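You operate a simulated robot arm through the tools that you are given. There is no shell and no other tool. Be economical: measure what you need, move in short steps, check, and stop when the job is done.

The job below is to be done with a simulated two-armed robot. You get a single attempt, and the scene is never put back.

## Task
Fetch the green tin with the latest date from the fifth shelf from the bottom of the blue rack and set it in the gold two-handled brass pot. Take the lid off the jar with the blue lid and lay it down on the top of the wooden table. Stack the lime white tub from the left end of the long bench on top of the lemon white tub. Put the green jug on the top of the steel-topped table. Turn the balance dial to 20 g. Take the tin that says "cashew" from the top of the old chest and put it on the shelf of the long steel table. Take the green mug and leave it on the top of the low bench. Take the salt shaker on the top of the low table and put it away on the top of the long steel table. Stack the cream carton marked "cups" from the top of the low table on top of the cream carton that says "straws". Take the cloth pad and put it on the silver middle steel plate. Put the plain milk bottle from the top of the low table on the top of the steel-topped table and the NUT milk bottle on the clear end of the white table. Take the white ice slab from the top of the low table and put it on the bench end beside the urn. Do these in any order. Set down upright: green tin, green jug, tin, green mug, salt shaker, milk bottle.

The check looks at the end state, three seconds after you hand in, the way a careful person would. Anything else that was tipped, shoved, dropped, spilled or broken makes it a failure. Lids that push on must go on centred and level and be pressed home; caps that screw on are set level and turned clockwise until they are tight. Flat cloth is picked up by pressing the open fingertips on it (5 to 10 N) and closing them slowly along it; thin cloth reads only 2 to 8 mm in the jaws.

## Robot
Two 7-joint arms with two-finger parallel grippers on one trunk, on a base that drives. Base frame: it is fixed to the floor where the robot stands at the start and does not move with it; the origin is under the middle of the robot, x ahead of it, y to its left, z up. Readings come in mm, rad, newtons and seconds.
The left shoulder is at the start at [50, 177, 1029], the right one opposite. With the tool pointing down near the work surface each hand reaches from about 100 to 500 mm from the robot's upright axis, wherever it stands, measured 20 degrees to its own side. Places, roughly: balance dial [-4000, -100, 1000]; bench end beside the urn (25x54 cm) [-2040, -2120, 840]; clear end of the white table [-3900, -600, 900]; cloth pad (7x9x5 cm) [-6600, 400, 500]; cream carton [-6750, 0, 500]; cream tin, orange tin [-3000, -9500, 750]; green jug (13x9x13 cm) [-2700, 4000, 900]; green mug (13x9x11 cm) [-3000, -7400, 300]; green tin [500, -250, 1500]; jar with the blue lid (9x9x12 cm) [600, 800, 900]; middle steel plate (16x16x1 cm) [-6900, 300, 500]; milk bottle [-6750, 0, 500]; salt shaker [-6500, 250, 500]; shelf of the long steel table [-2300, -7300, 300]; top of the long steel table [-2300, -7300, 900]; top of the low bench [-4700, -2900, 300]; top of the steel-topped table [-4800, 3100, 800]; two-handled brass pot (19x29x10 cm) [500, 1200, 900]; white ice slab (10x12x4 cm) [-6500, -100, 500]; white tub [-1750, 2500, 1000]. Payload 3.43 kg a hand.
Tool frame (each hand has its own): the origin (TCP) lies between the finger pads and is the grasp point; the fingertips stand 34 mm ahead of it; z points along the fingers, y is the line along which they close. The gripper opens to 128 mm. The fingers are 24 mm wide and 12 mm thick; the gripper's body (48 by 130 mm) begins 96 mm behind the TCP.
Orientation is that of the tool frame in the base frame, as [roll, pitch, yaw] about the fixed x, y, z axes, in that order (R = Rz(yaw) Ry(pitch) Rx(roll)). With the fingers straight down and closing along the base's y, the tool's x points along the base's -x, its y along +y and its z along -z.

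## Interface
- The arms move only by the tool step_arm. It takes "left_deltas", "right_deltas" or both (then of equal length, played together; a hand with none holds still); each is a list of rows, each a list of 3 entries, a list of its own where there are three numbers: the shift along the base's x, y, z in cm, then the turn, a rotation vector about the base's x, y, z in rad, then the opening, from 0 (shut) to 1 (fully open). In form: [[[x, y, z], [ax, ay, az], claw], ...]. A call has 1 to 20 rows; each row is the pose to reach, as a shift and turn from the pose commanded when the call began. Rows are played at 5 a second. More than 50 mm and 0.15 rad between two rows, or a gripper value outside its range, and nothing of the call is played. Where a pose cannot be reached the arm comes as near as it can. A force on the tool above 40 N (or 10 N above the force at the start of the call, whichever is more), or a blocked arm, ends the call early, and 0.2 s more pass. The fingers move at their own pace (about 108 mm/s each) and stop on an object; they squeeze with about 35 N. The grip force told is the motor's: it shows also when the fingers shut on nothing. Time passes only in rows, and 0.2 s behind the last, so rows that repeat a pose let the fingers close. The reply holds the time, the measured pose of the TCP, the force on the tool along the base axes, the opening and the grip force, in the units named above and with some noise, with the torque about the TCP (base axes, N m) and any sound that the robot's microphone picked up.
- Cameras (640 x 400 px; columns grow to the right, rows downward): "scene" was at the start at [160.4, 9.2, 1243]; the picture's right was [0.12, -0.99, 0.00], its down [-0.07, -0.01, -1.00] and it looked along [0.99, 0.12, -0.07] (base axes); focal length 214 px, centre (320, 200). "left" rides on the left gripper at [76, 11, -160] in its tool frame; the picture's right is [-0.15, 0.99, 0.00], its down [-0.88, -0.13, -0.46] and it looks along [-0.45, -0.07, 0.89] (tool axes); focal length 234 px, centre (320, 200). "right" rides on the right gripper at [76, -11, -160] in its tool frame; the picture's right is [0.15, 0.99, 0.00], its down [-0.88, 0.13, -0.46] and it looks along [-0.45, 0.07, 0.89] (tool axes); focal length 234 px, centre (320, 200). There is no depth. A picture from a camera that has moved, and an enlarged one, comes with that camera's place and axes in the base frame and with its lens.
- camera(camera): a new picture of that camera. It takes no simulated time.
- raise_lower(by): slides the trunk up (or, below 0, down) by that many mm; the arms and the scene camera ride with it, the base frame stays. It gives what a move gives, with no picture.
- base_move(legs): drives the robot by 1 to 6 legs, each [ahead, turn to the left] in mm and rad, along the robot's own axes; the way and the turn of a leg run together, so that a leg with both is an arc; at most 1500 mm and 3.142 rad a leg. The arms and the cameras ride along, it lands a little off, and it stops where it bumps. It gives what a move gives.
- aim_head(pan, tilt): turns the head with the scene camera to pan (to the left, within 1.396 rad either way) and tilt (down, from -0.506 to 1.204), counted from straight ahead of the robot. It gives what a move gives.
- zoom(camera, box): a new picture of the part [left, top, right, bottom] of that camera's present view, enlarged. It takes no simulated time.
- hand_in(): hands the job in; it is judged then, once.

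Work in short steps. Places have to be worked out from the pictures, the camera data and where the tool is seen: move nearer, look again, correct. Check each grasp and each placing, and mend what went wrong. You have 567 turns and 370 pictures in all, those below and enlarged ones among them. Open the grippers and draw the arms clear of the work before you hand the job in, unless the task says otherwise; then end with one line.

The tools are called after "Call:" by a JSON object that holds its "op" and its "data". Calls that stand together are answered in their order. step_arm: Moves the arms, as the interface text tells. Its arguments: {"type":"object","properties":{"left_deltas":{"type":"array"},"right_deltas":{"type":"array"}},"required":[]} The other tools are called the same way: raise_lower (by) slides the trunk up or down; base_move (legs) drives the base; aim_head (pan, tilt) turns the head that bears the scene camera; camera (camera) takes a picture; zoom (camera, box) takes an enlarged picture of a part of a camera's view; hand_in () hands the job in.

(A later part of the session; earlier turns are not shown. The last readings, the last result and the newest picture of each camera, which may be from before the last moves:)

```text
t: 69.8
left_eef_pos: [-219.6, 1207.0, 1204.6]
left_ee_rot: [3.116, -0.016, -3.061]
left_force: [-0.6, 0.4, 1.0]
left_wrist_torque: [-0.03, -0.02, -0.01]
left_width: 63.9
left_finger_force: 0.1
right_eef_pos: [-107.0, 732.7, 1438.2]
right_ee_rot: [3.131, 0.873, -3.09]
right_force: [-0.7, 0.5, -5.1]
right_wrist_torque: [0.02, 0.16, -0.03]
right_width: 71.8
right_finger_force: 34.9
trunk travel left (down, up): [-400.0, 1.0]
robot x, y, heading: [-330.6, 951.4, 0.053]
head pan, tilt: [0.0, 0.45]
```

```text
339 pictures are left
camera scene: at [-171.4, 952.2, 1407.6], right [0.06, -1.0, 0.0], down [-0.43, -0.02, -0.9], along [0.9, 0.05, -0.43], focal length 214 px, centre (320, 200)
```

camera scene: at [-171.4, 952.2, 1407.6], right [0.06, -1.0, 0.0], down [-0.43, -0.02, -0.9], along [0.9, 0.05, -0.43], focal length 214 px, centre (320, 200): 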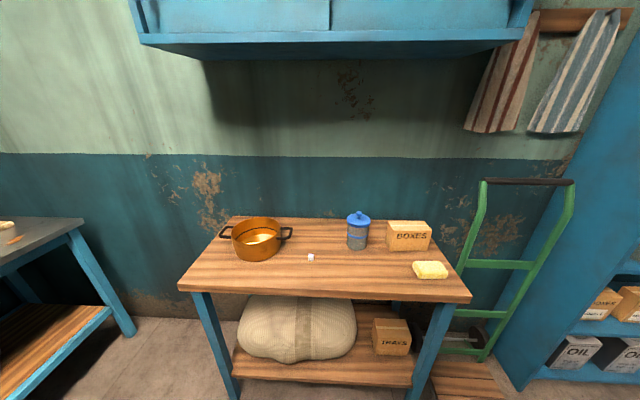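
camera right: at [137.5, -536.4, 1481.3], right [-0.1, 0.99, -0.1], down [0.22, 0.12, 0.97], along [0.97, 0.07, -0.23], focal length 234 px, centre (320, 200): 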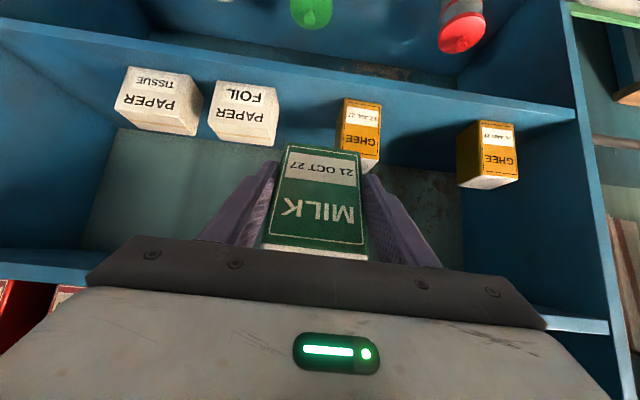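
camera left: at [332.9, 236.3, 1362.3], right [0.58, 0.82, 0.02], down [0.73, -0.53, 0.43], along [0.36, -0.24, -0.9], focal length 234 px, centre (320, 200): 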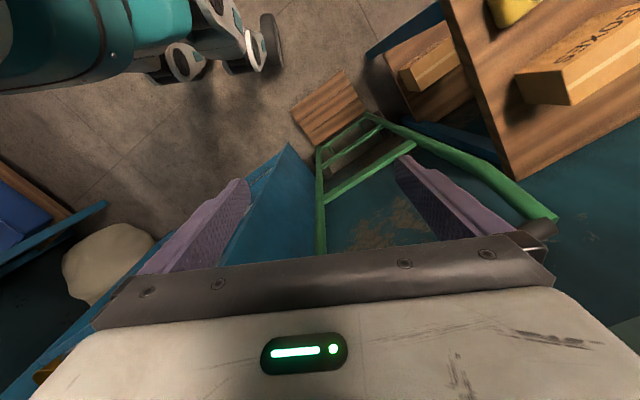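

The view shows the wooden table (front edge x≈277, top z≈900), the brass pot near (515,1210) and the blue-lid jar near (515,850). I move the base to about (20,1250) and lower the trunk.

Call:
{"op": "base_move", "data": {"legs": [[0, 1.518], [300, 0], [0, -1.571], [340, 0]]}}

Call:
{"op": "raise_lower", "data": {"by": -150}}

Call:
{"op": "aim_head", "data": {"pan": -0.25, "tilt": 0.6}}

Call:
{"op": "camera", "data": {"camera": "scene"}}

```text
t: 81.2
left_eef_pos: [160.4, 1497.5, 1204.4]
left_ee_rot: [3.116, -0.016, -3.13]
left_force: [0.1, -0.5, -0.7]
left_wrist_torque: [0.0, 0.03, 0.02]
left_width: 64.1
left_finger_force: 0.0
right_eef_pos: [237.6, 1015.6, 1436.0]
right_ee_rot: [3.133, 0.874, 3.129]
right_force: [-0.3, -0.1, -4.0]
right_wrist_torque: [0.04, 0.2, 0.0]
right_width: 71.7
right_finger_force: 34.6
trunk travel left (down, up): [-400.0, 1.0]
robot x, y, heading: [28.0, 1245.7, -0.014]
head pan, tilt: [0.0, 0.45]
```

```text
t: 82.9
left_eef_pos: [158.9, 1497.7, 1055.0]
left_ee_rot: [3.116, -0.015, -3.13]
left_force: [-0.2, -0.4, 0.1]
left_wrist_torque: [0.01, 0.0, 0.02]
left_width: 63.9
left_finger_force: 0.0
right_eef_pos: [237.2, 1015.4, 1286.9]
right_ee_rot: [3.133, 0.874, 3.125]
right_force: [0.8, 0.4, -3.8]
right_wrist_torque: [0.02, 0.2, 0.0]
right_width: 72.0
right_finger_force: 34.6
trunk travel left (down, up): [-250.0, 151.0]
robot x, y, heading: [27.1, 1243.0, -0.009]
head pan, tilt: [0.0, 0.45]
```

```text
t: 83.7
left_eef_pos: [157.5, 1498.5, 1055.2]
left_ee_rot: [3.116, -0.017, -3.128]
left_force: [0.4, 0.6, -0.9]
left_wrist_torque: [-0.03, 0.0, -0.04]
left_width: 63.9
left_finger_force: 0.0
right_eef_pos: [237.9, 1017.2, 1287.4]
right_ee_rot: [3.133, 0.875, 3.126]
right_force: [-0.1, -0.1, -3.3]
right_wrist_torque: [0.0, 0.12, 0.01]
right_width: 71.8
right_finger_force: 34.5
trunk travel left (down, up): [-250.0, 151.0]
robot x, y, heading: [24.1, 1243.9, -0.006]
head pan, tilt: [-0.25, 0.6]
```

```text
338 pictures are left
camera scene: at [181.5, 1218.3, 1244.0], right [-0.26, -0.97, 0.0], down [-0.55, 0.14, -0.83], along [0.8, -0.21, -0.56], focal length 214 px, centre (320, 200)
```

scene: 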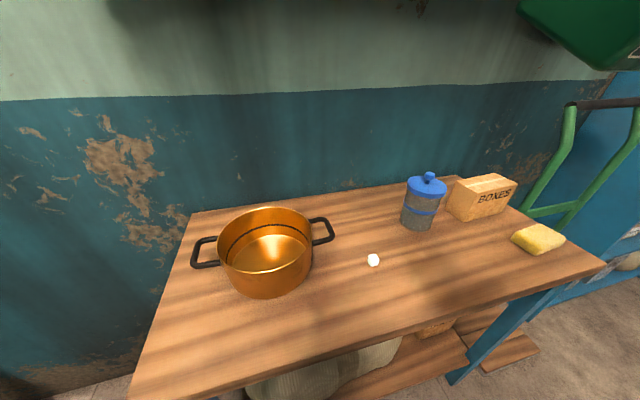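

I lower the tin towards a free spot near the table's front to see its tilt.

Call:
{"op": "step_arm", "data": {"right_deltas": [[[1, 0, -4], [0, 0, 0], 0], [[3, 0, -8], [0, 0, 0], 0], [[5, 1, -12], [0, 0, 0], 0], [[7, 2, -16], [0, 0, 0], 0], [[9, 3, -18], [0, 0, 0], 0]]}}

Call:
{"op": "camera", "data": {"camera": "scene"}}

```text
t: 84.9
left_eef_pos: [159.1, 1497.7, 1054.5]
left_ee_rot: [3.118, -0.016, -3.128]
left_force: [0.0, -0.6, 0.4]
left_wrist_torque: [0.0, -0.01, 0.01]
left_width: 64.0
left_finger_force: 0.1
right_eef_pos: [341.5, 1053.4, 1129.9]
right_ee_rot: [3.132, 0.872, 3.125]
right_force: [-0.3, 0.0, -4.2]
right_wrist_torque: [-0.02, 0.17, 0.02]
right_width: 71.9
right_finger_force: 34.8
right hand out of reach, approached as far as the arm can: row 4, 5
trunk travel left (down, up): [-250.0, 151.0]
robot x, y, heading: [27.7, 1244.5, -0.01]
head pan, tilt: [-0.25, 0.6]
```

```text
337 pictures are left
camera scene: at [182.0, 1218.2, 1243.9], right [-0.26, -0.97, 0.0], down [-0.55, 0.15, -0.82], along [0.8, -0.21, -0.57], focal length 214 px, centre (320, 200)
```

scene: 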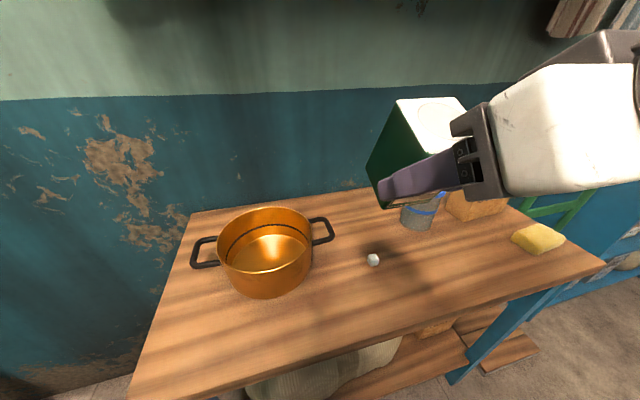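

I zoom to judge the tin's lean.

Call:
{"op": "zoom", "data": {"camera": "scene", "box": [340, 70, 532, 220]}}

Call:
{"op": "camera", "data": {"camera": "right"}}

```text
2.67 times, centred on (436, 145) of scene
camera zoom: at [182.0, 1218.2, 1243.9], right [-0.26, -0.97, 0.0], down [-0.55, 0.15, -0.82], along [0.8, -0.21, -0.57], focal length 572 px, centre (11, 347)
```

zoom: 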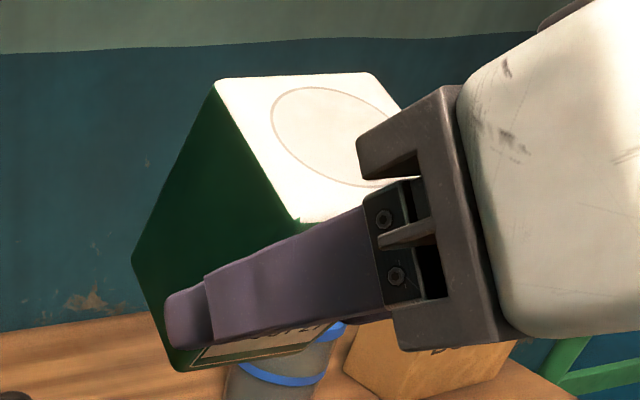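

```text
335 pictures are left
camera right: at [169.9, 1044.0, 1175.1], right [-0.08, 0.99, -0.11], down [0.22, 0.12, 0.97], along [0.97, 0.06, -0.23], focal length 234 px, centre (320, 200)
```

right: 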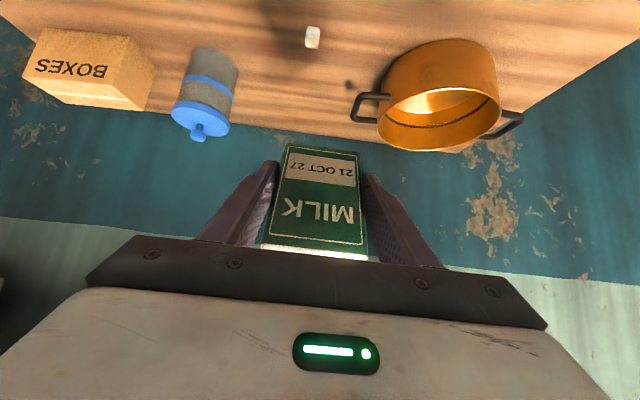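

From the side-face corners, the tin is 66 mm deep and 104 mm tall, and its bottom leans forward 0.47 rad. Rotating the hand +0.47 about y will upright it and also steepen the hand, which suits the pot.

Call:
{"op": "step_arm", "data": {"right_deltas": [[[0, 0, 2], [0, 0.12, 0], 0], [[0, 0, 2], [0, 0.24, 0], 0], [[0, 0, 2], [0, 0.36, 0], 0], [[0, 0, 2], [0, 0.47, 0], 0], [[0, 0, 2], [0, 0.47, 0], 0]]}}

Call:
{"op": "zoom", "data": {"camera": "scene", "box": [180, 70, 500, 300]}}

```text
t: 86.1
left_eef_pos: [159.5, 1497.1, 1055.0]
left_ee_rot: [3.116, -0.017, -3.128]
left_force: [0.6, 0.1, -0.4]
left_wrist_torque: [0.02, 0.03, -0.01]
left_width: 64.0
left_finger_force: 0.0
right_eef_pos: [341.6, 1054.7, 1151.5]
right_ee_rot: [3.14, 0.404, 3.131]
right_force: [0.0, -1.0, -5.0]
right_wrist_torque: [-0.02, 0.17, -0.02]
right_width: 71.7
right_finger_force: 34.6
trunk travel left (down, up): [-250.0, 151.0]
robot x, y, heading: [26.8, 1242.4, -0.008]
head pan, tilt: [-0.25, 0.6]
```

```text
1.74 times, centred on (340, 185) of scene
camera zoom: at [181.5, 1218.2, 1244.0], right [-0.26, -0.97, 0.0], down [-0.55, 0.15, -0.82], along [0.8, -0.21, -0.57], focal length 373 px, centre (285, 226)
```

zoom: 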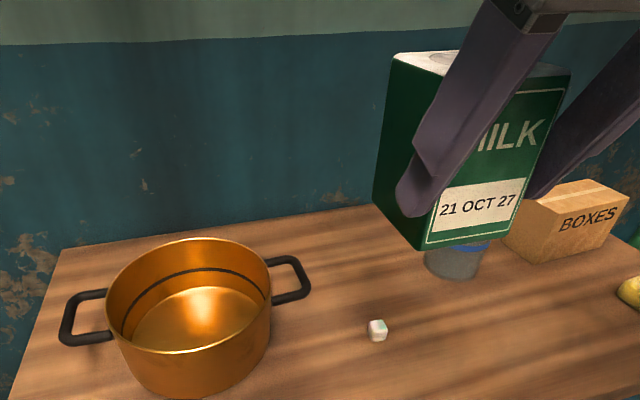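

The tin is upright now, with its bottom 48 mm below TCP and its centre 27 mm ahead of it. The pot's centre is about (484,1243), rim near 970. I move over the pot and partly down.

Call:
{"op": "step_arm", "data": {"right_deltas": [[[3, 4, 0], [0, 0, 0], 0], [[6, 8, 0], [0, 0, 0], 0], [[9, 12, 0], [0, 0, 0], 0], [[11, 16, -2], [0, 0, 0], 0], [[12.1, 18.8, -5], [0, 0, 0], 0], [[12.1, 18.8, -8], [0, 0, 0], 0]]}}

Call:
{"op": "camera", "data": {"camera": "scene"}}

Call:
{"op": "camera", "data": {"camera": "right"}}

```text
t: 87.5
left_eef_pos: [159.2, 1498.1, 1055.0]
left_ee_rot: [3.115, -0.016, -3.129]
left_force: [-0.1, 0.2, 0.1]
left_wrist_torque: [-0.01, 0.01, 0.03]
left_width: 64.0
left_finger_force: 0.1
right_eef_pos: [463.6, 1238.1, 1073.5]
right_ee_rot: [3.141, 0.405, 3.131]
right_force: [0.7, 0.1, -5.1]
right_wrist_torque: [-0.02, 0.19, -0.02]
right_width: 71.9
right_finger_force: 35.2
trunk travel left (down, up): [-250.0, 151.0]
robot x, y, heading: [25.0, 1244.1, -0.009]
head pan, tilt: [-0.25, 0.6]
```

```text
333 pictures are left
camera scene: at [181.8, 1218.2, 1244.0], right [-0.26, -0.97, 0.0], down [-0.55, 0.15, -0.82], along [0.8, -0.21, -0.57], focal length 214 px, centre (320, 200)
```

scene: 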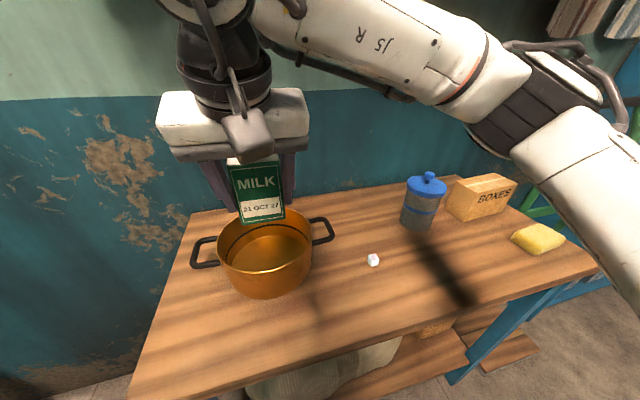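

```text
332 pictures are left
camera right: at [328.8, 1229.1, 1190.7], right [-0.12, 0.99, -0.06], down [0.63, 0.12, 0.77], along [0.77, 0.06, -0.64], focal length 234 px, centre (320, 200)
```

right: 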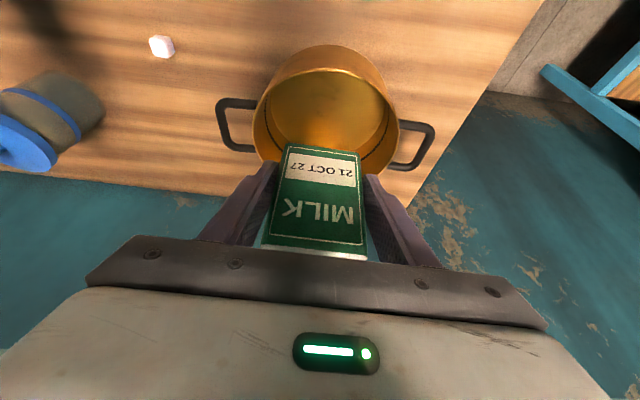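

The tin is centred over the opening. I descend.

Call:
{"op": "step_arm", "data": {"right_deltas": [[[-0.4, 0.2, -4], [0, 0, 0], 0], [[-0.4, 0.2, -8], [0, 0, 0], 0], [[-0.4, 0.2, -11], [0, 0, 0], 0], [[-0.4, 0.2, -12.5], [0, 0, 0], 0]]}}

Call:
{"op": "camera", "data": {"camera": "scene"}}

```text
t: 88.5
left_eef_pos: [157.9, 1497.3, 1055.5]
left_ee_rot: [3.113, -0.015, -3.129]
left_force: [0.4, -0.2, 0.2]
left_wrist_torque: [0.01, 0.01, 0.02]
left_width: 64.0
left_finger_force: 0.0
right_eef_pos: [456.7, 1240.9, 946.6]
right_ee_rot: [3.141, 0.404, 3.129]
right_force: [1.1, 0.8, -3.9]
right_wrist_torque: [-0.03, 0.17, -0.02]
right_width: 71.9
right_finger_force: 34.6
trunk travel left (down, up): [-250.0, 151.0]
robot x, y, heading: [27.0, 1243.6, -0.009]
head pan, tilt: [-0.25, 0.6]
```

```text
331 pictures are left
camera scene: at [181.7, 1218.4, 1244.0], right [-0.26, -0.97, 0.0], down [-0.55, 0.15, -0.82], along [0.8, -0.21, -0.57], focal length 214 px, centre (320, 200)
```

scene: 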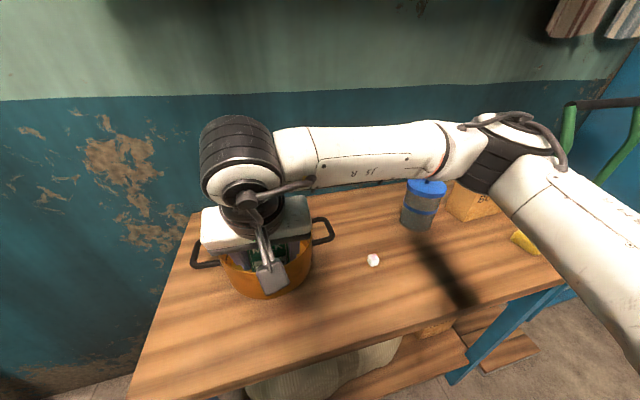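

Still no contact, with the tin's bottom at about 899. I lower in small steps, watching the force.

Call:
{"op": "step_arm", "data": {"right_deltas": [[[0, 0, -0.5], [0, 0, 0], 0], [[0, 0, -1], [0, 0, 0], 0], [[0, 0, -1.3], [0, 0, 0], 0]]}}

```text
t: 89.3
left_eef_pos: [158.5, 1497.5, 1055.5]
left_ee_rot: [3.116, -0.015, -3.129]
left_force: [0.8, 0.6, 0.1]
left_wrist_torque: [0.01, 0.01, 0.01]
left_width: 64.0
left_finger_force: 0.0
right_eef_pos: [457.5, 1243.0, 935.4]
right_ee_rot: [3.138, 0.407, 3.127]
right_force: [4.8, 0.7, 6.2]
right_wrist_torque: [-0.12, 0.33, 0.01]
right_width: 71.9
right_finger_force: 34.5
trunk travel left (down, up): [-250.0, 151.0]
robot x, y, heading: [26.2, 1240.1, -0.011]
head pan, tilt: [-0.25, 0.6]
```

Contact registers at a height that fits the pot floor. I open the fingers gently.

Call:
{"op": "step_arm", "data": {"right_deltas": [[[0, 0, 0.1], [0, 0, 0], 0.6], [[0, 0, 0.1], [0, 0, 0], 0.66], [[0, 0, 0.1], [0, 0, 0], 0.66]]}}

Call:
{"op": "camera", "data": {"camera": "right"}}

```text
t: 90.1
left_eef_pos: [158.1, 1497.4, 1054.7]
left_ee_rot: [3.114, -0.016, -3.13]
left_force: [-0.6, -0.2, -0.6]
left_wrist_torque: [0.0, -0.01, -0.03]
left_width: 64.2
left_finger_force: 0.1
right_eef_pos: [456.2, 1243.7, 936.8]
right_ee_rot: [-3.141, 0.406, 3.131]
right_force: [2.2, 0.9, 2.1]
right_wrist_torque: [-0.02, 0.03, 0.0]
right_width: 81.2
right_finger_force: 0.0
trunk travel left (down, up): [-250.0, 151.0]
robot x, y, heading: [25.5, 1242.4, -0.01]
head pan, tilt: [-0.25, 0.6]
```

```text
330 pictures are left
camera right: at [321.5, 1233.6, 1053.6], right [-0.12, 0.99, -0.06], down [0.63, 0.12, 0.77], along [0.77, 0.06, -0.64], focal length 234 px, centre (320, 200)
```

right: 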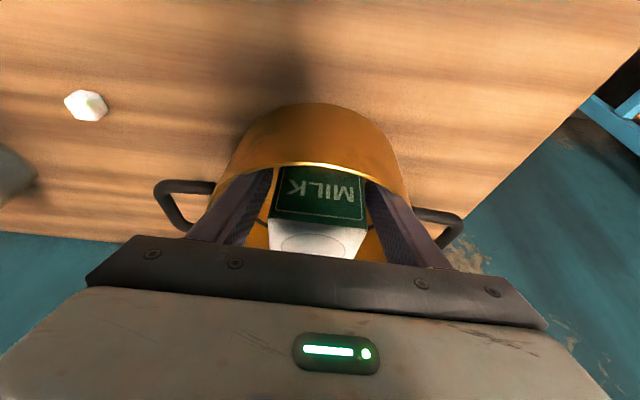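

The tin stands in the pot. I withdraw upwards and check.

Call:
{"op": "step_arm", "data": {"right_deltas": [[[0, 0, 2], [0, 0, 0], 0.66], [[0, 0, 5], [0, 0, 0], 0.66], [[-1, 0, 9], [0, 0, 0], 0.66], [[-4, -2, 13], [0, 0, 0], 0.66], [[-7, -5, 17], [0, 0, 0], 0.66], [[-9, -9, 20], [0, -0.1, 0], 0.66]]}}

Call:
{"op": "camera", "data": {"camera": "right"}}

Call:
{"op": "camera", "data": {"camera": "scene"}}

```text
refused: row 4 steps farther than a row can; nothing moved
```

```text
329 pictures are left
camera right: at [321.5, 1233.6, 1053.6], right [-0.12, 0.99, -0.06], down [0.63, 0.12, 0.77], along [0.77, 0.06, -0.64], focal length 234 px, centre (320, 200)
```

right: 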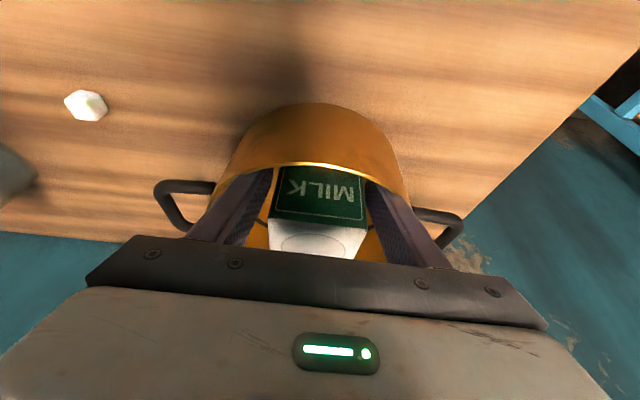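

```text
328 pictures are left
camera scene: at [181.4, 1218.5, 1244.0], right [-0.26, -0.97, 0.0], down [-0.55, 0.15, -0.82], along [0.8, -0.21, -0.57], focal length 214 px, centre (320, 200)
```

scene: 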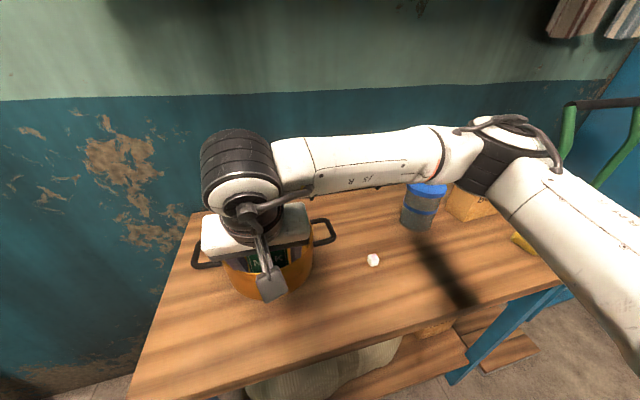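

A row was too long, so nothing moved. I repeat with rows under 50 mm.

Call:
{"op": "step_arm", "data": {"right_deltas": [[[0, 0, 2], [0, 0, 0], 0.66], [[0, 0, 5], [0, 0, 0], 0.66], [[0, 0, 9], [0, 0, 0], 0.66], [[-2, -1, 13], [0, 0, 0], 0.66], [[-4, -3, 16], [0, 0, 0], 0.66], [[-6, -6, 19], [0, 0, 0], 0.66], [[-9, -9, 20], [0, 0, 0], 0.66]]}}

Call:
{"op": "camera", "data": {"camera": "scene"}}

```text
t: 91.7
left_eef_pos: [157.8, 1497.6, 1054.0]
left_ee_rot: [3.114, -0.014, -3.13]
left_force: [0.6, 0.4, 0.0]
left_wrist_torque: [0.01, -0.01, -0.01]
left_width: 63.7
left_finger_force: 0.1
right_eef_pos: [367.9, 1152.1, 1137.6]
right_ee_rot: [3.139, 0.404, 3.126]
right_force: [0.0, 0.1, -0.1]
right_wrist_torque: [0.01, 0.0, -0.02]
right_width: 84.5
right_finger_force: 0.1
trunk travel left (down, up): [-250.0, 151.0]
robot x, y, heading: [26.3, 1243.4, -0.007]
head pan, tilt: [-0.25, 0.6]
```

```text
327 pictures are left
camera scene: at [181.0, 1216.8, 1245.5], right [-0.27, -0.96, 0.0], down [-0.53, 0.15, -0.83], along [0.8, -0.22, -0.55], focal length 214 px, centre (320, 200)
```

scene: 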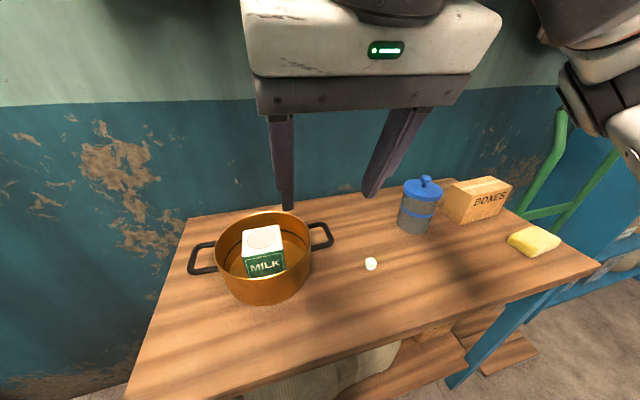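

The tin stands upright in the pot. Next is the jar, so I back off and shift to y≈850, in front of it.

Call:
{"op": "base_move", "data": {"legs": [[-320, 0.008], [0, -1.571], [385, 0], [0, 1.571], [330, 0]]}}

Call:
{"op": "aim_head", "data": {"pan": 0.0, "tilt": 0.6}}

Call:
{"op": "camera", "data": {"camera": "scene"}}

```text
t: 105.3
left_eef_pos: [159.5, 1089.9, 1054.9]
left_ee_rot: [3.116, -0.016, 3.076]
left_force: [0.1, -0.6, -0.3]
left_wrist_torque: [-0.01, 0.01, -0.03]
left_width: 64.0
left_finger_force: 0.1
right_eef_pos: [342.3, 730.1, 1137.4]
right_ee_rot: [3.14, 0.405, 3.05]
right_force: [-0.5, -0.7, 0.2]
right_wrist_torque: [0.02, 0.01, 0.0]
right_width: 84.5
right_finger_force: 0.0
trunk travel left (down, up): [-250.0, 151.0]
robot x, y, heading: [12.8, 848.5, -0.089]
head pan, tilt: [-0.25, 0.6]
```

```text
t: 106.1
left_eef_pos: [158.2, 1090.0, 1054.2]
left_ee_rot: [3.117, -0.014, 3.075]
left_force: [0.3, -0.3, 0.0]
left_wrist_torque: [0.0, -0.02, 0.02]
left_width: 64.1
left_finger_force: 0.2
right_eef_pos: [341.0, 731.5, 1137.0]
right_ee_rot: [3.14, 0.406, 3.05]
right_force: [-0.2, 0.6, 0.5]
right_wrist_torque: [-0.02, -0.02, -0.01]
right_width: 84.7
right_finger_force: 0.0
trunk travel left (down, up): [-250.0, 151.0]
robot x, y, heading: [8.5, 846.3, -0.09]
head pan, tilt: [0.0, 0.6]
```

```text
326 pictures are left
camera scene: at [165.0, 830.7, 1244.0], right [-0.09, -1.0, 0.0], down [-0.56, 0.05, -0.83], along [0.82, -0.07, -0.56], focal length 214 px, centre (320, 200)
```

scene: 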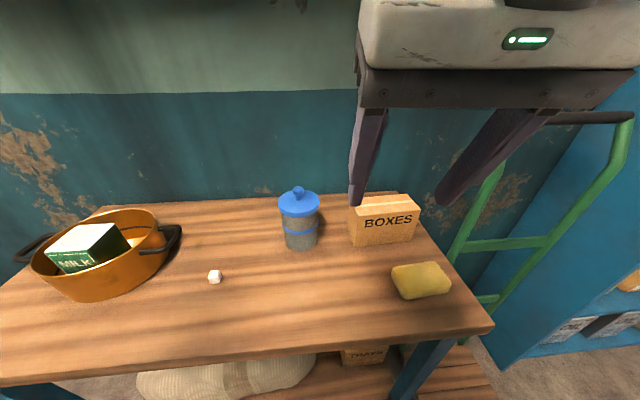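

The jar's centre is about (552,846), and its lid and knob reach z≈1000. I square up and move 30 mm nearer, then bring the left hand to hold the jar's body.

Call:
{"op": "base_move", "data": {"legs": [[0, 0.085], [25, 0]]}}

Call:
{"op": "step_arm", "data": {"right_deltas": [[[-3, -3, 1], [0, 0, 0], 0.66], [[-6, -6, 2], [0, 0, 0], 0.66], [[-9, -9, 3], [0, 0, 0], 0.66], [[-11, -12, 3], [0, 0, 0], 0.66]], "left_deltas": [[[2, -2, 1], [0, -0.14, 0], 0.7], [[4, -5, 2], [0, -0.28, 0], 0.85], [[6, -8, 3], [0, -0.42, 0], 0.85], [[9, -11, 4], [0, -0.56, 0], 0.85]]}}

Call:
{"op": "camera", "data": {"camera": "scene"}}

```text
t: 107.4
left_eef_pos: [163.8, 1101.1, 1054.7]
left_ee_rot: [3.114, -0.016, -3.125]
left_force: [0.4, -1.1, -0.1]
left_wrist_torque: [0.0, 0.05, -0.01]
left_width: 63.8
left_finger_force: 0.1
right_eef_pos: [374.5, 758.3, 1138.0]
right_ee_rot: [3.14, 0.405, 3.134]
right_force: [0.8, -0.2, 0.5]
right_wrist_torque: [0.02, -0.04, 0.0]
right_width: 84.3
right_finger_force: 0.1
trunk travel left (down, up): [-250.0, 151.0]
robot x, y, heading: [32.2, 844.8, -0.008]
head pan, tilt: [0.0, 0.6]
```

```text
t: 107.9
left_eef_pos: [190.3, 1076.8, 1070.4]
left_ee_rot: [3.087, 0.174, -3.136]
left_force: [-4.7, 27.5, 7.8]
left_wrist_torque: [-3.21, -0.07, -1.18]
left_width: 97.4
left_finger_force: 0.0
right_eef_pos: [331.8, 715.1, 1149.0]
right_ee_rot: [3.142, 0.403, 3.135]
right_force: [0.0, 0.0, 0.3]
right_wrist_torque: [-0.08, 0.03, -0.04]
right_width: 84.5
right_finger_force: 0.0
trunk travel left (down, up): [-250.0, 151.0]
robot x, y, heading: [30.3, 846.5, -0.011]
head pan, tilt: [0.0, 0.6]
stopped in row 2 (left hand): the force on the tool passed its limit at 145 N (the readings are from after the stop); the commanded pose is now the measured one
```

```text
325 pictures are left
camera scene: at [190.6, 844.3, 1243.9], right [-0.01, -1.0, 0.0], down [-0.57, 0.0, -0.82], along [0.82, -0.01, -0.57], focal length 214 px, centre (320, 200)
```

scene: 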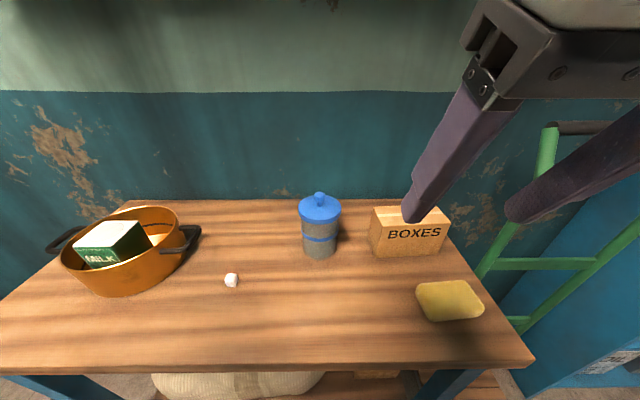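

The left hand bumped something, most likely the robot's own torso, as it was tucked so close. I move it outward and forward first.

Call:
{"op": "step_arm", "data": {"left_deltas": [[[3, 3, 1], [0, 0, 0], 0.85], [[7, 4, 2], [0, 0, 0], 0.85], [[11, 4, 3], [0, 0, 0], 0.85], [[15, 3, 3], [0, 0, 0], 0.85]]}}

Call:
{"op": "camera", "data": {"camera": "scene"}}

```text
t: 108.9
left_eef_pos: [341.4, 1104.6, 1101.9]
left_ee_rot: [3.088, 0.175, -3.138]
left_force: [1.0, 0.6, -0.3]
left_wrist_torque: [-0.02, 0.03, -0.02]
left_width: 108.7
left_finger_force: 0.1
right_eef_pos: [333.0, 714.1, 1149.0]
right_ee_rot: [3.14, 0.405, 3.133]
right_force: [0.1, 0.9, -0.4]
right_wrist_torque: [-0.05, -0.01, 0.0]
right_width: 84.6
right_finger_force: 0.0
trunk travel left (down, up): [-250.0, 151.0]
robot x, y, heading: [32.0, 843.2, -0.006]
head pan, tilt: [0.0, 0.6]
```

```text
324 pictures are left
camera scene: at [190.9, 843.3, 1243.9], right [-0.01, -1.0, 0.0], down [-0.57, 0.0, -0.82], along [0.82, -0.01, -0.57], focal length 214 px, centre (320, 200)
```

scene: 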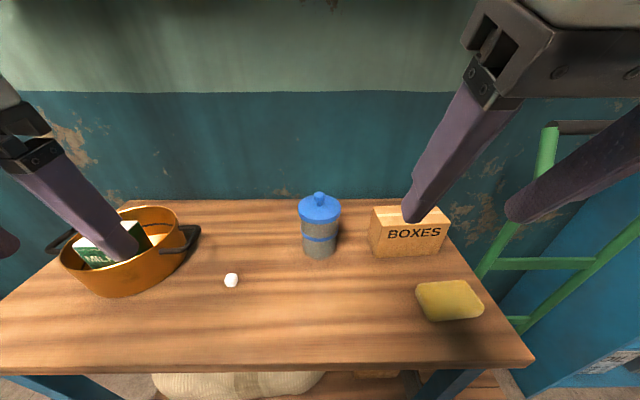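

I bring the left hand to an approach point in front of and above the jar, pitched at 45°.

Call:
{"op": "step_arm", "data": {"left_deltas": [[[0, -4, 0], [0, -0.1, 0], 0.85], [[0, -8.5, 0], [0, -0.2, 0], 0.85], [[0, -13, 0], [0, -0.3, 0], 0.85], [[2, -17.5, -1], [0, -0.4, 0], 0.85], [[4, -21.5, -3], [0, -0.5, 0], 0.85], [[7, -25, -6], [0, -0.61, 0], 0.85], [[9.5, -26.5, -8.5], [0, -0.61, 0], 0.85]]}}

Call:
{"op": "camera", "data": {"camera": "left"}}

Call:
{"op": "camera", "data": {"camera": "scene"}}

```text
refused: row 4 steps farther than a row can; nothing moved
```

```text
323 pictures are left
camera left: at [239.4, 1105.6, 1245.3], right [0.13, 0.99, 0.08], down [0.79, -0.15, 0.59], along [0.6, -0.02, -0.8], focal length 234 px, centre (320, 200)
```

left: 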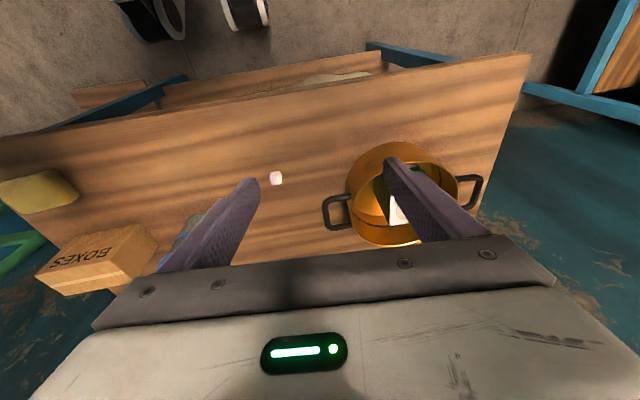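

```text
322 pictures are left
camera scene: at [190.9, 843.3, 1243.9], right [-0.01, -1.0, 0.0], down [-0.57, 0.0, -0.82], along [0.82, -0.01, -0.57], focal length 214 px, centre (320, 200)
```

scene: 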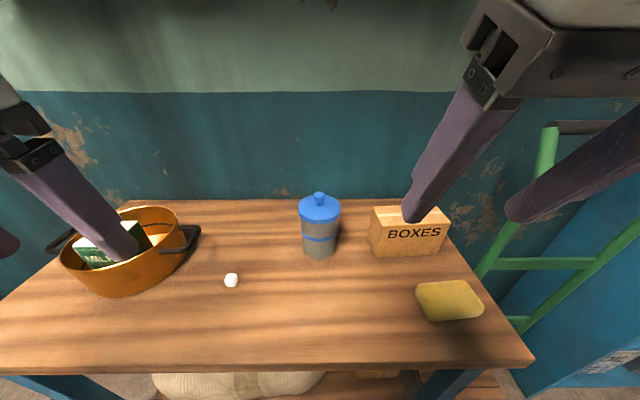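

One row exceeded 50 mm, so I split it finer.

Call:
{"op": "step_arm", "data": {"left_deltas": [[[0, -4, 0], [0, -0.1, 0], 0.85], [[0, -8, 0], [0, -0.2, 0], 0.85], [[0, -12, 0], [0, -0.3, 0], 0.85], [[1, -16, -1], [0, -0.4, 0], 0.85], [[3, -19, -2.5], [0, -0.5, 0], 0.85], [[5, -22, -4.5], [0, -0.61, 0], 0.85], [[7, -24.5, -6.5], [0, -0.61, 0], 0.85], [[9.5, -26.5, -8.5], [0, -0.61, 0], 0.85]]}}

```text
t: 110.7
left_eef_pos: [472.0, 960.8, 1068.7]
left_ee_rot: [3.098, 0.781, -3.133]
left_force: [1.6, 1.1, -0.9]
left_wrist_torque: [-0.01, 0.03, -0.01]
left_width: 108.9
left_finger_force: 0.1
left hand out of reach, approached as far as the arm can: row 4, 5, 6, 7, 8
right_eef_pos: [335.7, 714.3, 1147.7]
right_ee_rot: [-3.141, 0.401, 3.134]
right_force: [0.5, 0.4, -0.5]
right_wrist_torque: [-0.05, 0.09, 0.0]
right_width: 84.8
right_finger_force: 0.1
trunk travel left (down, up): [-250.0, 151.0]
robot x, y, heading: [34.7, 844.5, -0.012]
head pan, tilt: [0.0, 0.6]
```

The left arm cannot fold straight across with zero yaw. The jar is round, so I yaw the hand 0.6 rad to the right and approach from the front left.

Call:
{"op": "step_arm", "data": {"left_deltas": [[[-1, 0, 0], [0, 0, -0.14], 0.85], [[-1, 0, 0], [0, 0, -0.28], 0.85], [[-1, -1, -1], [0, 0, -0.42], 0.85], [[-1, -3, -2], [0, 0, -0.54], 0.85], [[-1, -5, -4], [0, 0, -0.6], 0.85], [[-1, -7, -5.5], [0, 0, -0.6], 0.85]]}}

Call:
{"op": "camera", "data": {"camera": "scene"}}

Call:
{"op": "camera", "data": {"camera": "left"}}

```text
t: 112.1
left_eef_pos: [465.7, 897.7, 1006.5]
left_ee_rot: [3.095, 0.784, 2.545]
left_force: [-0.6, 0.1, -0.9]
left_wrist_torque: [0.01, -0.01, 0.0]
left_width: 109.0
left_finger_force: 0.0
right_eef_pos: [332.7, 714.9, 1150.4]
right_ee_rot: [3.139, 0.404, 3.133]
right_force: [-0.1, 0.2, -0.3]
right_wrist_torque: [-0.03, -0.01, -0.01]
right_width: 84.4
right_finger_force: 0.1
trunk travel left (down, up): [-250.0, 151.0]
robot x, y, heading: [32.6, 844.4, -0.008]
head pan, tilt: [0.0, 0.6]
```

```text
321 pictures are left
camera scene: at [190.4, 843.3, 1244.0], right [-0.01, -1.0, 0.0], down [-0.56, 0.0, -0.83], along [0.82, -0.01, -0.57], focal length 214 px, centre (320, 200)
```

scene: 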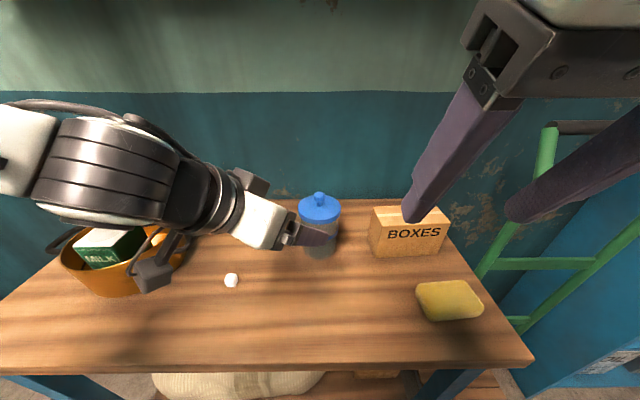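

```text
320 pictures are left
camera left: at [330.8, 993.4, 1065.7], right [0.61, 0.78, 0.14], down [0.17, -0.3, 0.94], along [0.77, -0.55, -0.31], focal length 234 px, centre (320, 200)
```

left: 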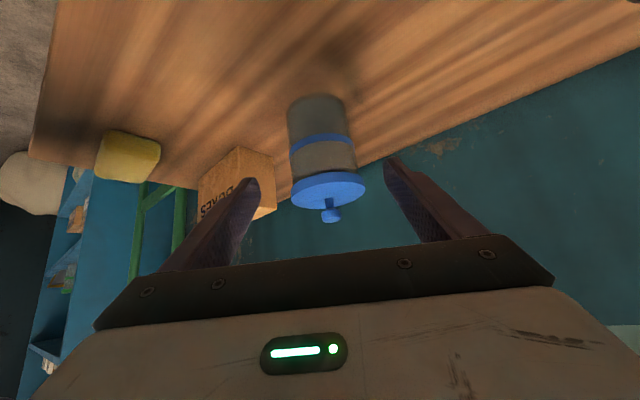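

Triangulating from both cameras puts the jar's axis at (567,841), with its base z≈843 and knob top ≈965. The hand is already on line, so I advance along the tool axis.

Call:
{"op": "step_arm", "data": {"left_deltas": [[[2.5, -1.4, -2.8], [0, 0, 0], 0.85], [[5, -2.8, -5.6], [0, 0, 0], 0.85], [[7, -4, -8], [0, 0, 0], 0.85]]}}

Call:
{"op": "camera", "data": {"camera": "left"}}

```text
t: 112.9
left_eef_pos: [533.6, 872.1, 931.6]
left_ee_rot: [3.095, 0.785, 2.548]
left_force: [-0.7, 0.7, 0.1]
left_wrist_torque: [0.01, -0.02, -0.01]
left_width: 108.8
left_finger_force: 0.0
left hand out of reach, approached as far as the arm can: row 3
right_eef_pos: [333.0, 714.3, 1149.6]
right_ee_rot: [3.139, 0.409, 3.135]
right_force: [-0.4, -0.5, -0.4]
right_wrist_torque: [-0.01, 0.0, -0.04]
right_width: 84.5
right_finger_force: 0.0
trunk travel left (down, up): [-250.0, 151.0]
robot x, y, heading: [33.5, 847.1, -0.01]
head pan, tilt: [0.0, 0.6]
```

```text
319 pictures are left
camera left: at [398.1, 966.8, 990.7], right [0.61, 0.78, 0.14], down [0.17, -0.3, 0.94], along [0.77, -0.55, -0.31], focal length 234 px, centre (320, 200)
```

left: 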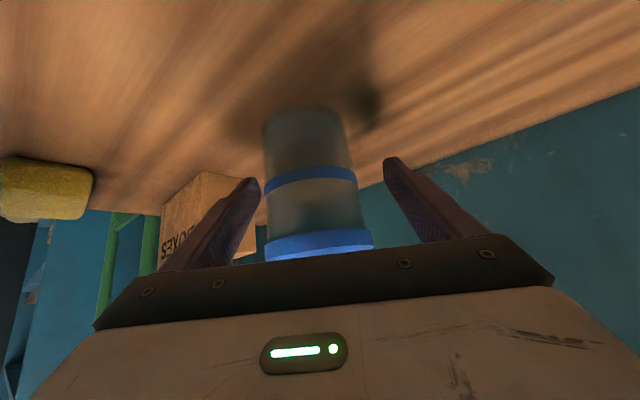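

The arm is near its limit at this height. I lower the trunk 40 mm, so the fingers sit beside the jar's body.

Call:
{"op": "raise_lower", "data": {"by": -40}}

Call:
{"op": "step_arm", "data": {"left_deltas": [[[0, -1.5, 0], [0, 0, 0], 0.85], [[1.2, -3, 0], [0, 0, 0], 0.85], [[2.4, -3.6, 0], [0, 0, 0], 0.85]]}}

Call:
{"op": "camera", "data": {"camera": "left"}}

```text
t: 113.7
left_eef_pos: [534.2, 871.9, 891.8]
left_ee_rot: [3.096, 0.784, 2.549]
left_force: [-0.6, -0.1, 0.2]
left_wrist_torque: [0.01, -0.02, 0.02]
left_width: 108.8
left_finger_force: 0.0
right_eef_pos: [332.3, 715.4, 1109.4]
right_ee_rot: [3.139, 0.408, 3.133]
right_force: [0.2, 0.3, -0.3]
right_wrist_torque: [-0.01, 0.02, 0.0]
right_width: 84.1
right_finger_force: 0.1
trunk travel left (down, up): [-210.0, 191.0]
robot x, y, heading: [31.6, 842.4, -0.011]
head pan, tilt: [0.0, 0.6]
```

```text
t: 114.5
left_eef_pos: [548.2, 870.9, 901.1]
left_ee_rot: [3.099, 0.785, 2.549]
left_force: [-0.2, -0.3, 0.1]
left_wrist_torque: [-0.02, -0.01, -0.03]
left_width: 109.1
left_finger_force: 0.1
left hand out of reach, approached as far as the arm can: row 1, 2, 3
right_eef_pos: [332.6, 713.9, 1109.4]
right_ee_rot: [3.141, 0.403, 3.134]
right_force: [0.0, 0.0, -0.9]
right_wrist_torque: [0.02, 0.01, 0.03]
right_width: 84.7
right_finger_force: 0.0
trunk travel left (down, up): [-210.0, 191.0]
robot x, y, heading: [32.8, 846.6, -0.008]
head pan, tilt: [0.0, 0.6]
```

```text
318 pictures are left
camera left: at [412.1, 966.9, 961.1], right [0.61, 0.78, 0.13], down [0.17, -0.3, 0.94], along [0.77, -0.55, -0.31], focal length 234 px, centre (320, 200)
```

left: 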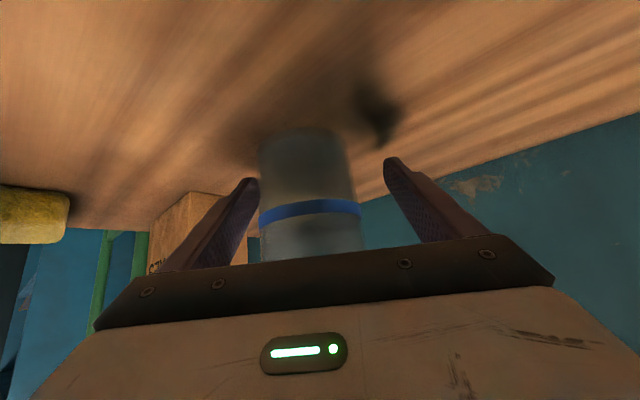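

The jar sits about 10 mm off centre between the fingers, and the arm is limited sideways. A tiny base turn of -0.02 rad will centre it.

Call:
{"op": "base_move", "data": {"legs": [[0, -0.022]]}}

Call:
{"op": "camera", "data": {"camera": "left"}}

```text
t: 115.3
left_eef_pos: [548.6, 860.9, 901.2]
left_ee_rot: [3.095, 0.784, 2.527]
left_force: [0.1, 0.1, -0.5]
left_wrist_torque: [0.02, -0.01, 0.0]
left_width: 108.8
left_finger_force: 0.0
right_eef_pos: [329.0, 707.2, 1109.1]
right_ee_rot: [3.139, 0.404, 3.111]
right_force: [0.0, -0.4, 0.4]
right_wrist_torque: [0.02, 0.0, 0.02]
right_width: 84.5
right_finger_force: 0.1
trunk travel left (down, up): [-210.0, 191.0]
robot x, y, heading: [33.2, 847.8, -0.029]
head pan, tilt: [0.0, 0.6]
```

```text
317 pictures are left
camera left: at [414.7, 958.5, 961.1], right [0.63, 0.77, 0.14], down [0.16, -0.3, 0.94], along [0.76, -0.57, -0.31], focal length 234 px, centre (320, 200)
```

left: 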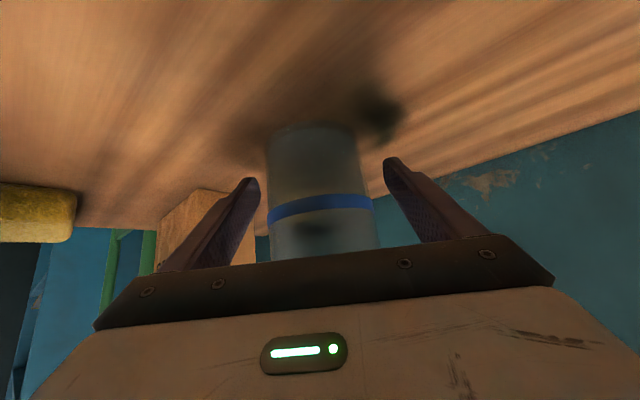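

It is centred, but the tips barely reach the jar's widest chord. I nudge the base 14 mm ahead with another small turn.

Call:
{"op": "base_move", "data": {"legs": [[14, -0.022]]}}

Call:
{"op": "camera", "data": {"camera": "left"}}

```text
t: 116.0
left_eef_pos: [563.4, 848.8, 900.2]
left_ee_rot: [3.097, 0.785, 2.505]
left_force: [-1.3, -0.5, 0.0]
left_wrist_torque: [0.02, 0.0, -0.01]
left_width: 108.6
left_finger_force: 0.2
right_eef_pos: [340.7, 700.0, 1108.5]
right_ee_rot: [3.14, 0.407, 3.088]
right_force: [-0.3, -0.7, -0.1]
right_wrist_torque: [0.0, 0.0, -0.01]
right_width: 84.4
right_finger_force: 0.0
trunk travel left (down, up): [-210.0, 191.0]
robot x, y, heading: [45.3, 846.0, -0.047]
head pan, tilt: [0.0, 0.6]
```

```text
316 pictures are left
camera left: at [431.4, 949.6, 960.9], right [0.65, 0.75, 0.13], down [0.16, -0.3, 0.94], along [0.75, -0.59, -0.31], focal length 234 px, centre (320, 200)
```

left: 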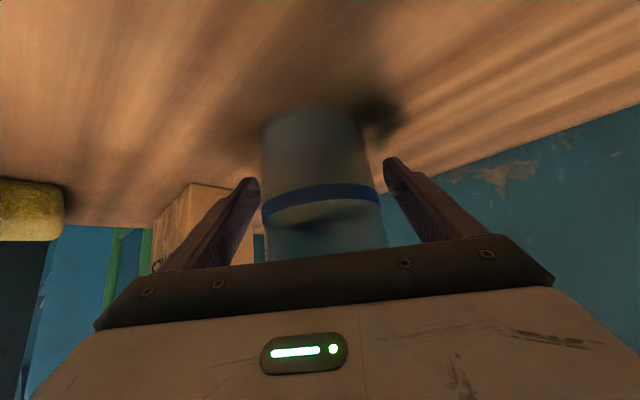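

The jar is centred and deeper between the fingers. I close the left hand on it.

Call:
{"op": "step_arm", "data": {"left_deltas": [[[0, 0, 0], [0, 0, 0], 0.7], [[0, 0, 0], [0, 0, 0], 0.6], [[0, 0, 0], [0, 0, 0], 0.5], [[0, 0, 0], [0, 0, 0], 0.4], [[0, 0, 0], [0, 0, 0], 0.4]]}}

Call:
{"op": "camera", "data": {"camera": "scene"}}

```text
t: 117.2
left_eef_pos: [561.9, 848.8, 900.2]
left_ee_rot: [3.098, 0.786, 2.506]
left_force: [-0.2, 0.2, 1.4]
left_wrist_torque: [-0.06, 0.07, 0.0]
left_width: 82.4
left_finger_force: 35.2
right_eef_pos: [340.2, 699.8, 1108.7]
right_ee_rot: [3.139, 0.405, 3.088]
right_force: [-1.0, -0.4, -0.4]
right_wrist_torque: [0.0, 0.06, -0.01]
right_width: 84.7
right_finger_force: 0.0
trunk travel left (down, up): [-210.0, 191.0]
robot x, y, heading: [49.3, 847.4, -0.052]
head pan, tilt: [0.0, 0.6]
```

```text
315 pictures are left
camera scene: at [203.9, 836.2, 1204.1], right [-0.05, -1.0, 0.0], down [-0.56, 0.03, -0.83], along [0.82, -0.04, -0.56], focal length 214 px, centre (320, 200)
```

scene: 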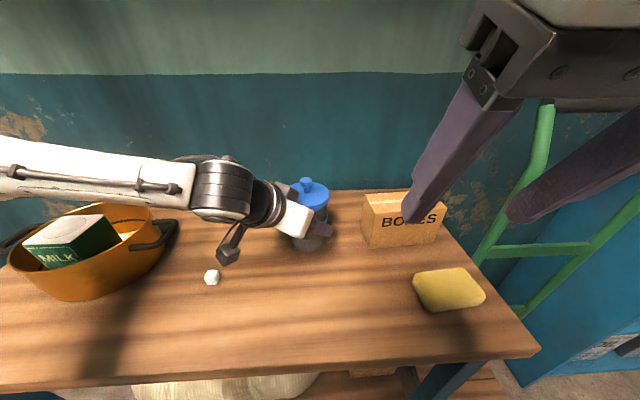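

The jar is held, with 82 mm in the jaws. I bring the right hand over the knob, yawed 0.5 rad to the left, and look with its camera.

Call:
{"op": "step_arm", "data": {"right_deltas": [[[3, 2, 1], [0, 0, 0.13], 0.5], [[6, 4, 1], [0, 0, 0.26], 0.5], [[9, 6, 1], [0, 0, 0.39], 0.5], [[12, 8, 1], [0, 0, 0.5], 0.5], [[15, 10, 0], [0, 0, 0.5], 0.5], [[17, 12, 0], [0, 0, 0.5], 0.5]]}}

Call:
{"op": "camera", "data": {"camera": "right"}}

Call:
{"op": "camera", "data": {"camera": "scene"}}

```text
t: 118.7
left_eef_pos: [562.5, 849.1, 901.9]
left_ee_rot: [3.098, 0.785, 2.504]
left_force: [-1.6, 0.4, 1.5]
left_wrist_torque: [-0.09, 0.12, -0.05]
left_width: 82.6
left_finger_force: 35.0
right_eef_pos: [509.2, 822.3, 1111.5]
right_ee_rot: [3.14, 0.406, -2.693]
right_force: [0.2, -0.2, -0.2]
right_wrist_torque: [0.01, -0.02, 0.01]
right_width: 63.9
right_finger_force: 0.0
trunk travel left (down, up): [-210.0, 191.0]
robot x, y, heading: [50.0, 840.9, -0.048]
head pan, tilt: [0.0, 0.6]
```

```text
314 pictures are left
camera right: at [393.5, 755.3, 1228.5], right [-0.55, 0.83, -0.06], down [0.51, 0.39, 0.77], along [0.66, 0.39, -0.64], focal length 234 px, centre (320, 200)
```

right: 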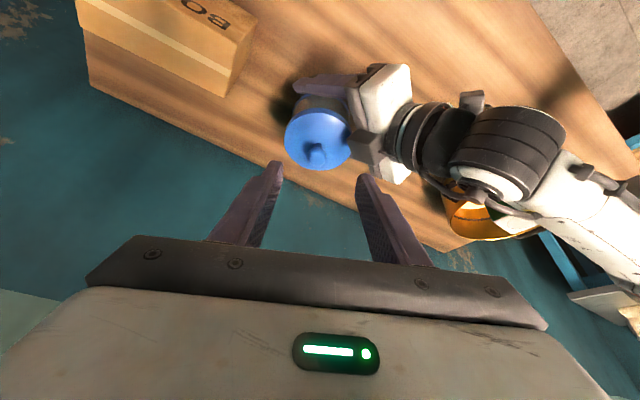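

```text
313 pictures are left
camera scene: at [203.9, 836.3, 1204.1], right [-0.05, -1.0, 0.0], down [-0.56, 0.03, -0.83], along [0.82, -0.04, -0.56], focal length 214 px, centre (320, 200)
```

scene: 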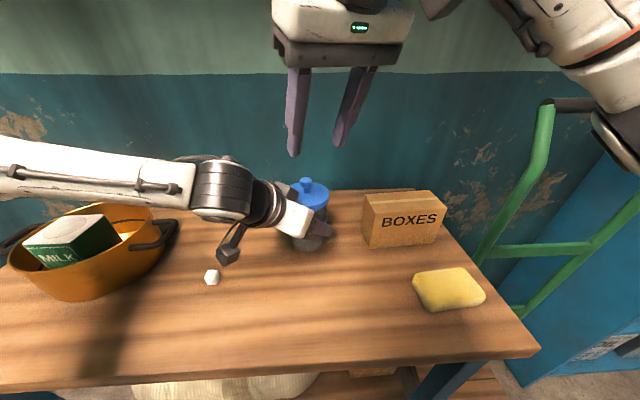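

Knob triangulated at about (575,848), top ≈983. I narrow the right fingers to 38 mm and lower over it.

Call:
{"op": "step_arm", "data": {"right_deltas": [[[2, 0.8, 0], [0, 0, 0], 0.3], [[4, 1.6, -2], [0, 0, 0], 0.3], [[5.7, 2.2, -5], [0, 0, 0], 0.3], [[5.7, 2.2, -8.5], [0, 0, 0], 0.3]]}}

Call:
{"op": "camera", "data": {"camera": "right"}}

Call:
{"op": "zoom", "data": {"camera": "scene", "box": [220, 100, 380, 260]}}

```text
t: 119.7
left_eef_pos: [562.7, 848.6, 902.0]
left_ee_rot: [3.098, 0.785, 2.503]
left_force: [0.7, -0.9, 2.6]
left_wrist_torque: [-0.2, 0.03, 0.03]
left_width: 82.2
left_finger_force: 35.3
right_eef_pos: [566.2, 843.9, 1023.3]
right_ee_rot: [3.14, 0.408, -2.694]
right_force: [-0.2, -0.4, -0.3]
right_wrist_torque: [-0.02, -0.02, -0.01]
right_width: 38.2
right_finger_force: 0.0
trunk travel left (down, up): [-210.0, 191.0]
robot x, y, heading: [43.4, 843.8, -0.053]
head pan, tilt: [0.0, 0.6]
```

```text
312 pictures are left
camera right: at [449.5, 775.6, 1140.4], right [-0.55, 0.83, -0.06], down [0.51, 0.39, 0.77], along [0.66, 0.39, -0.64], focal length 234 px, centre (320, 200)
```

right: 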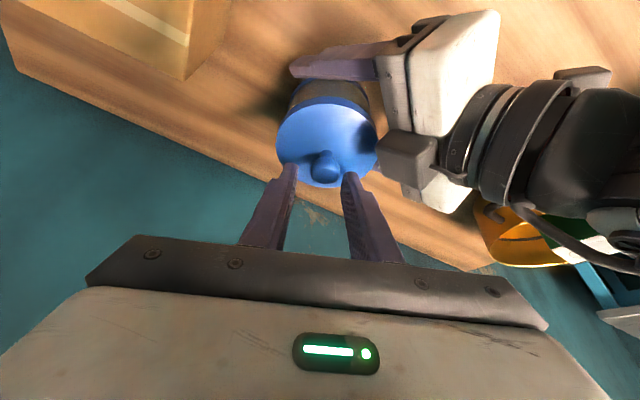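

```text
2.50 times, centred on (300, 180) of scene
camera zoom: at [204.0, 836.1, 1204.1], right [-0.05, -1.0, 0.0], down [-0.56, 0.03, -0.83], along [0.82, -0.04, -0.56], focal length 536 px, centre (370, 250)
```

zoom: 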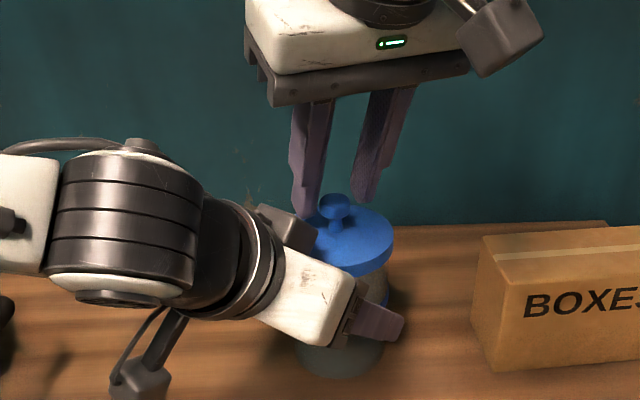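

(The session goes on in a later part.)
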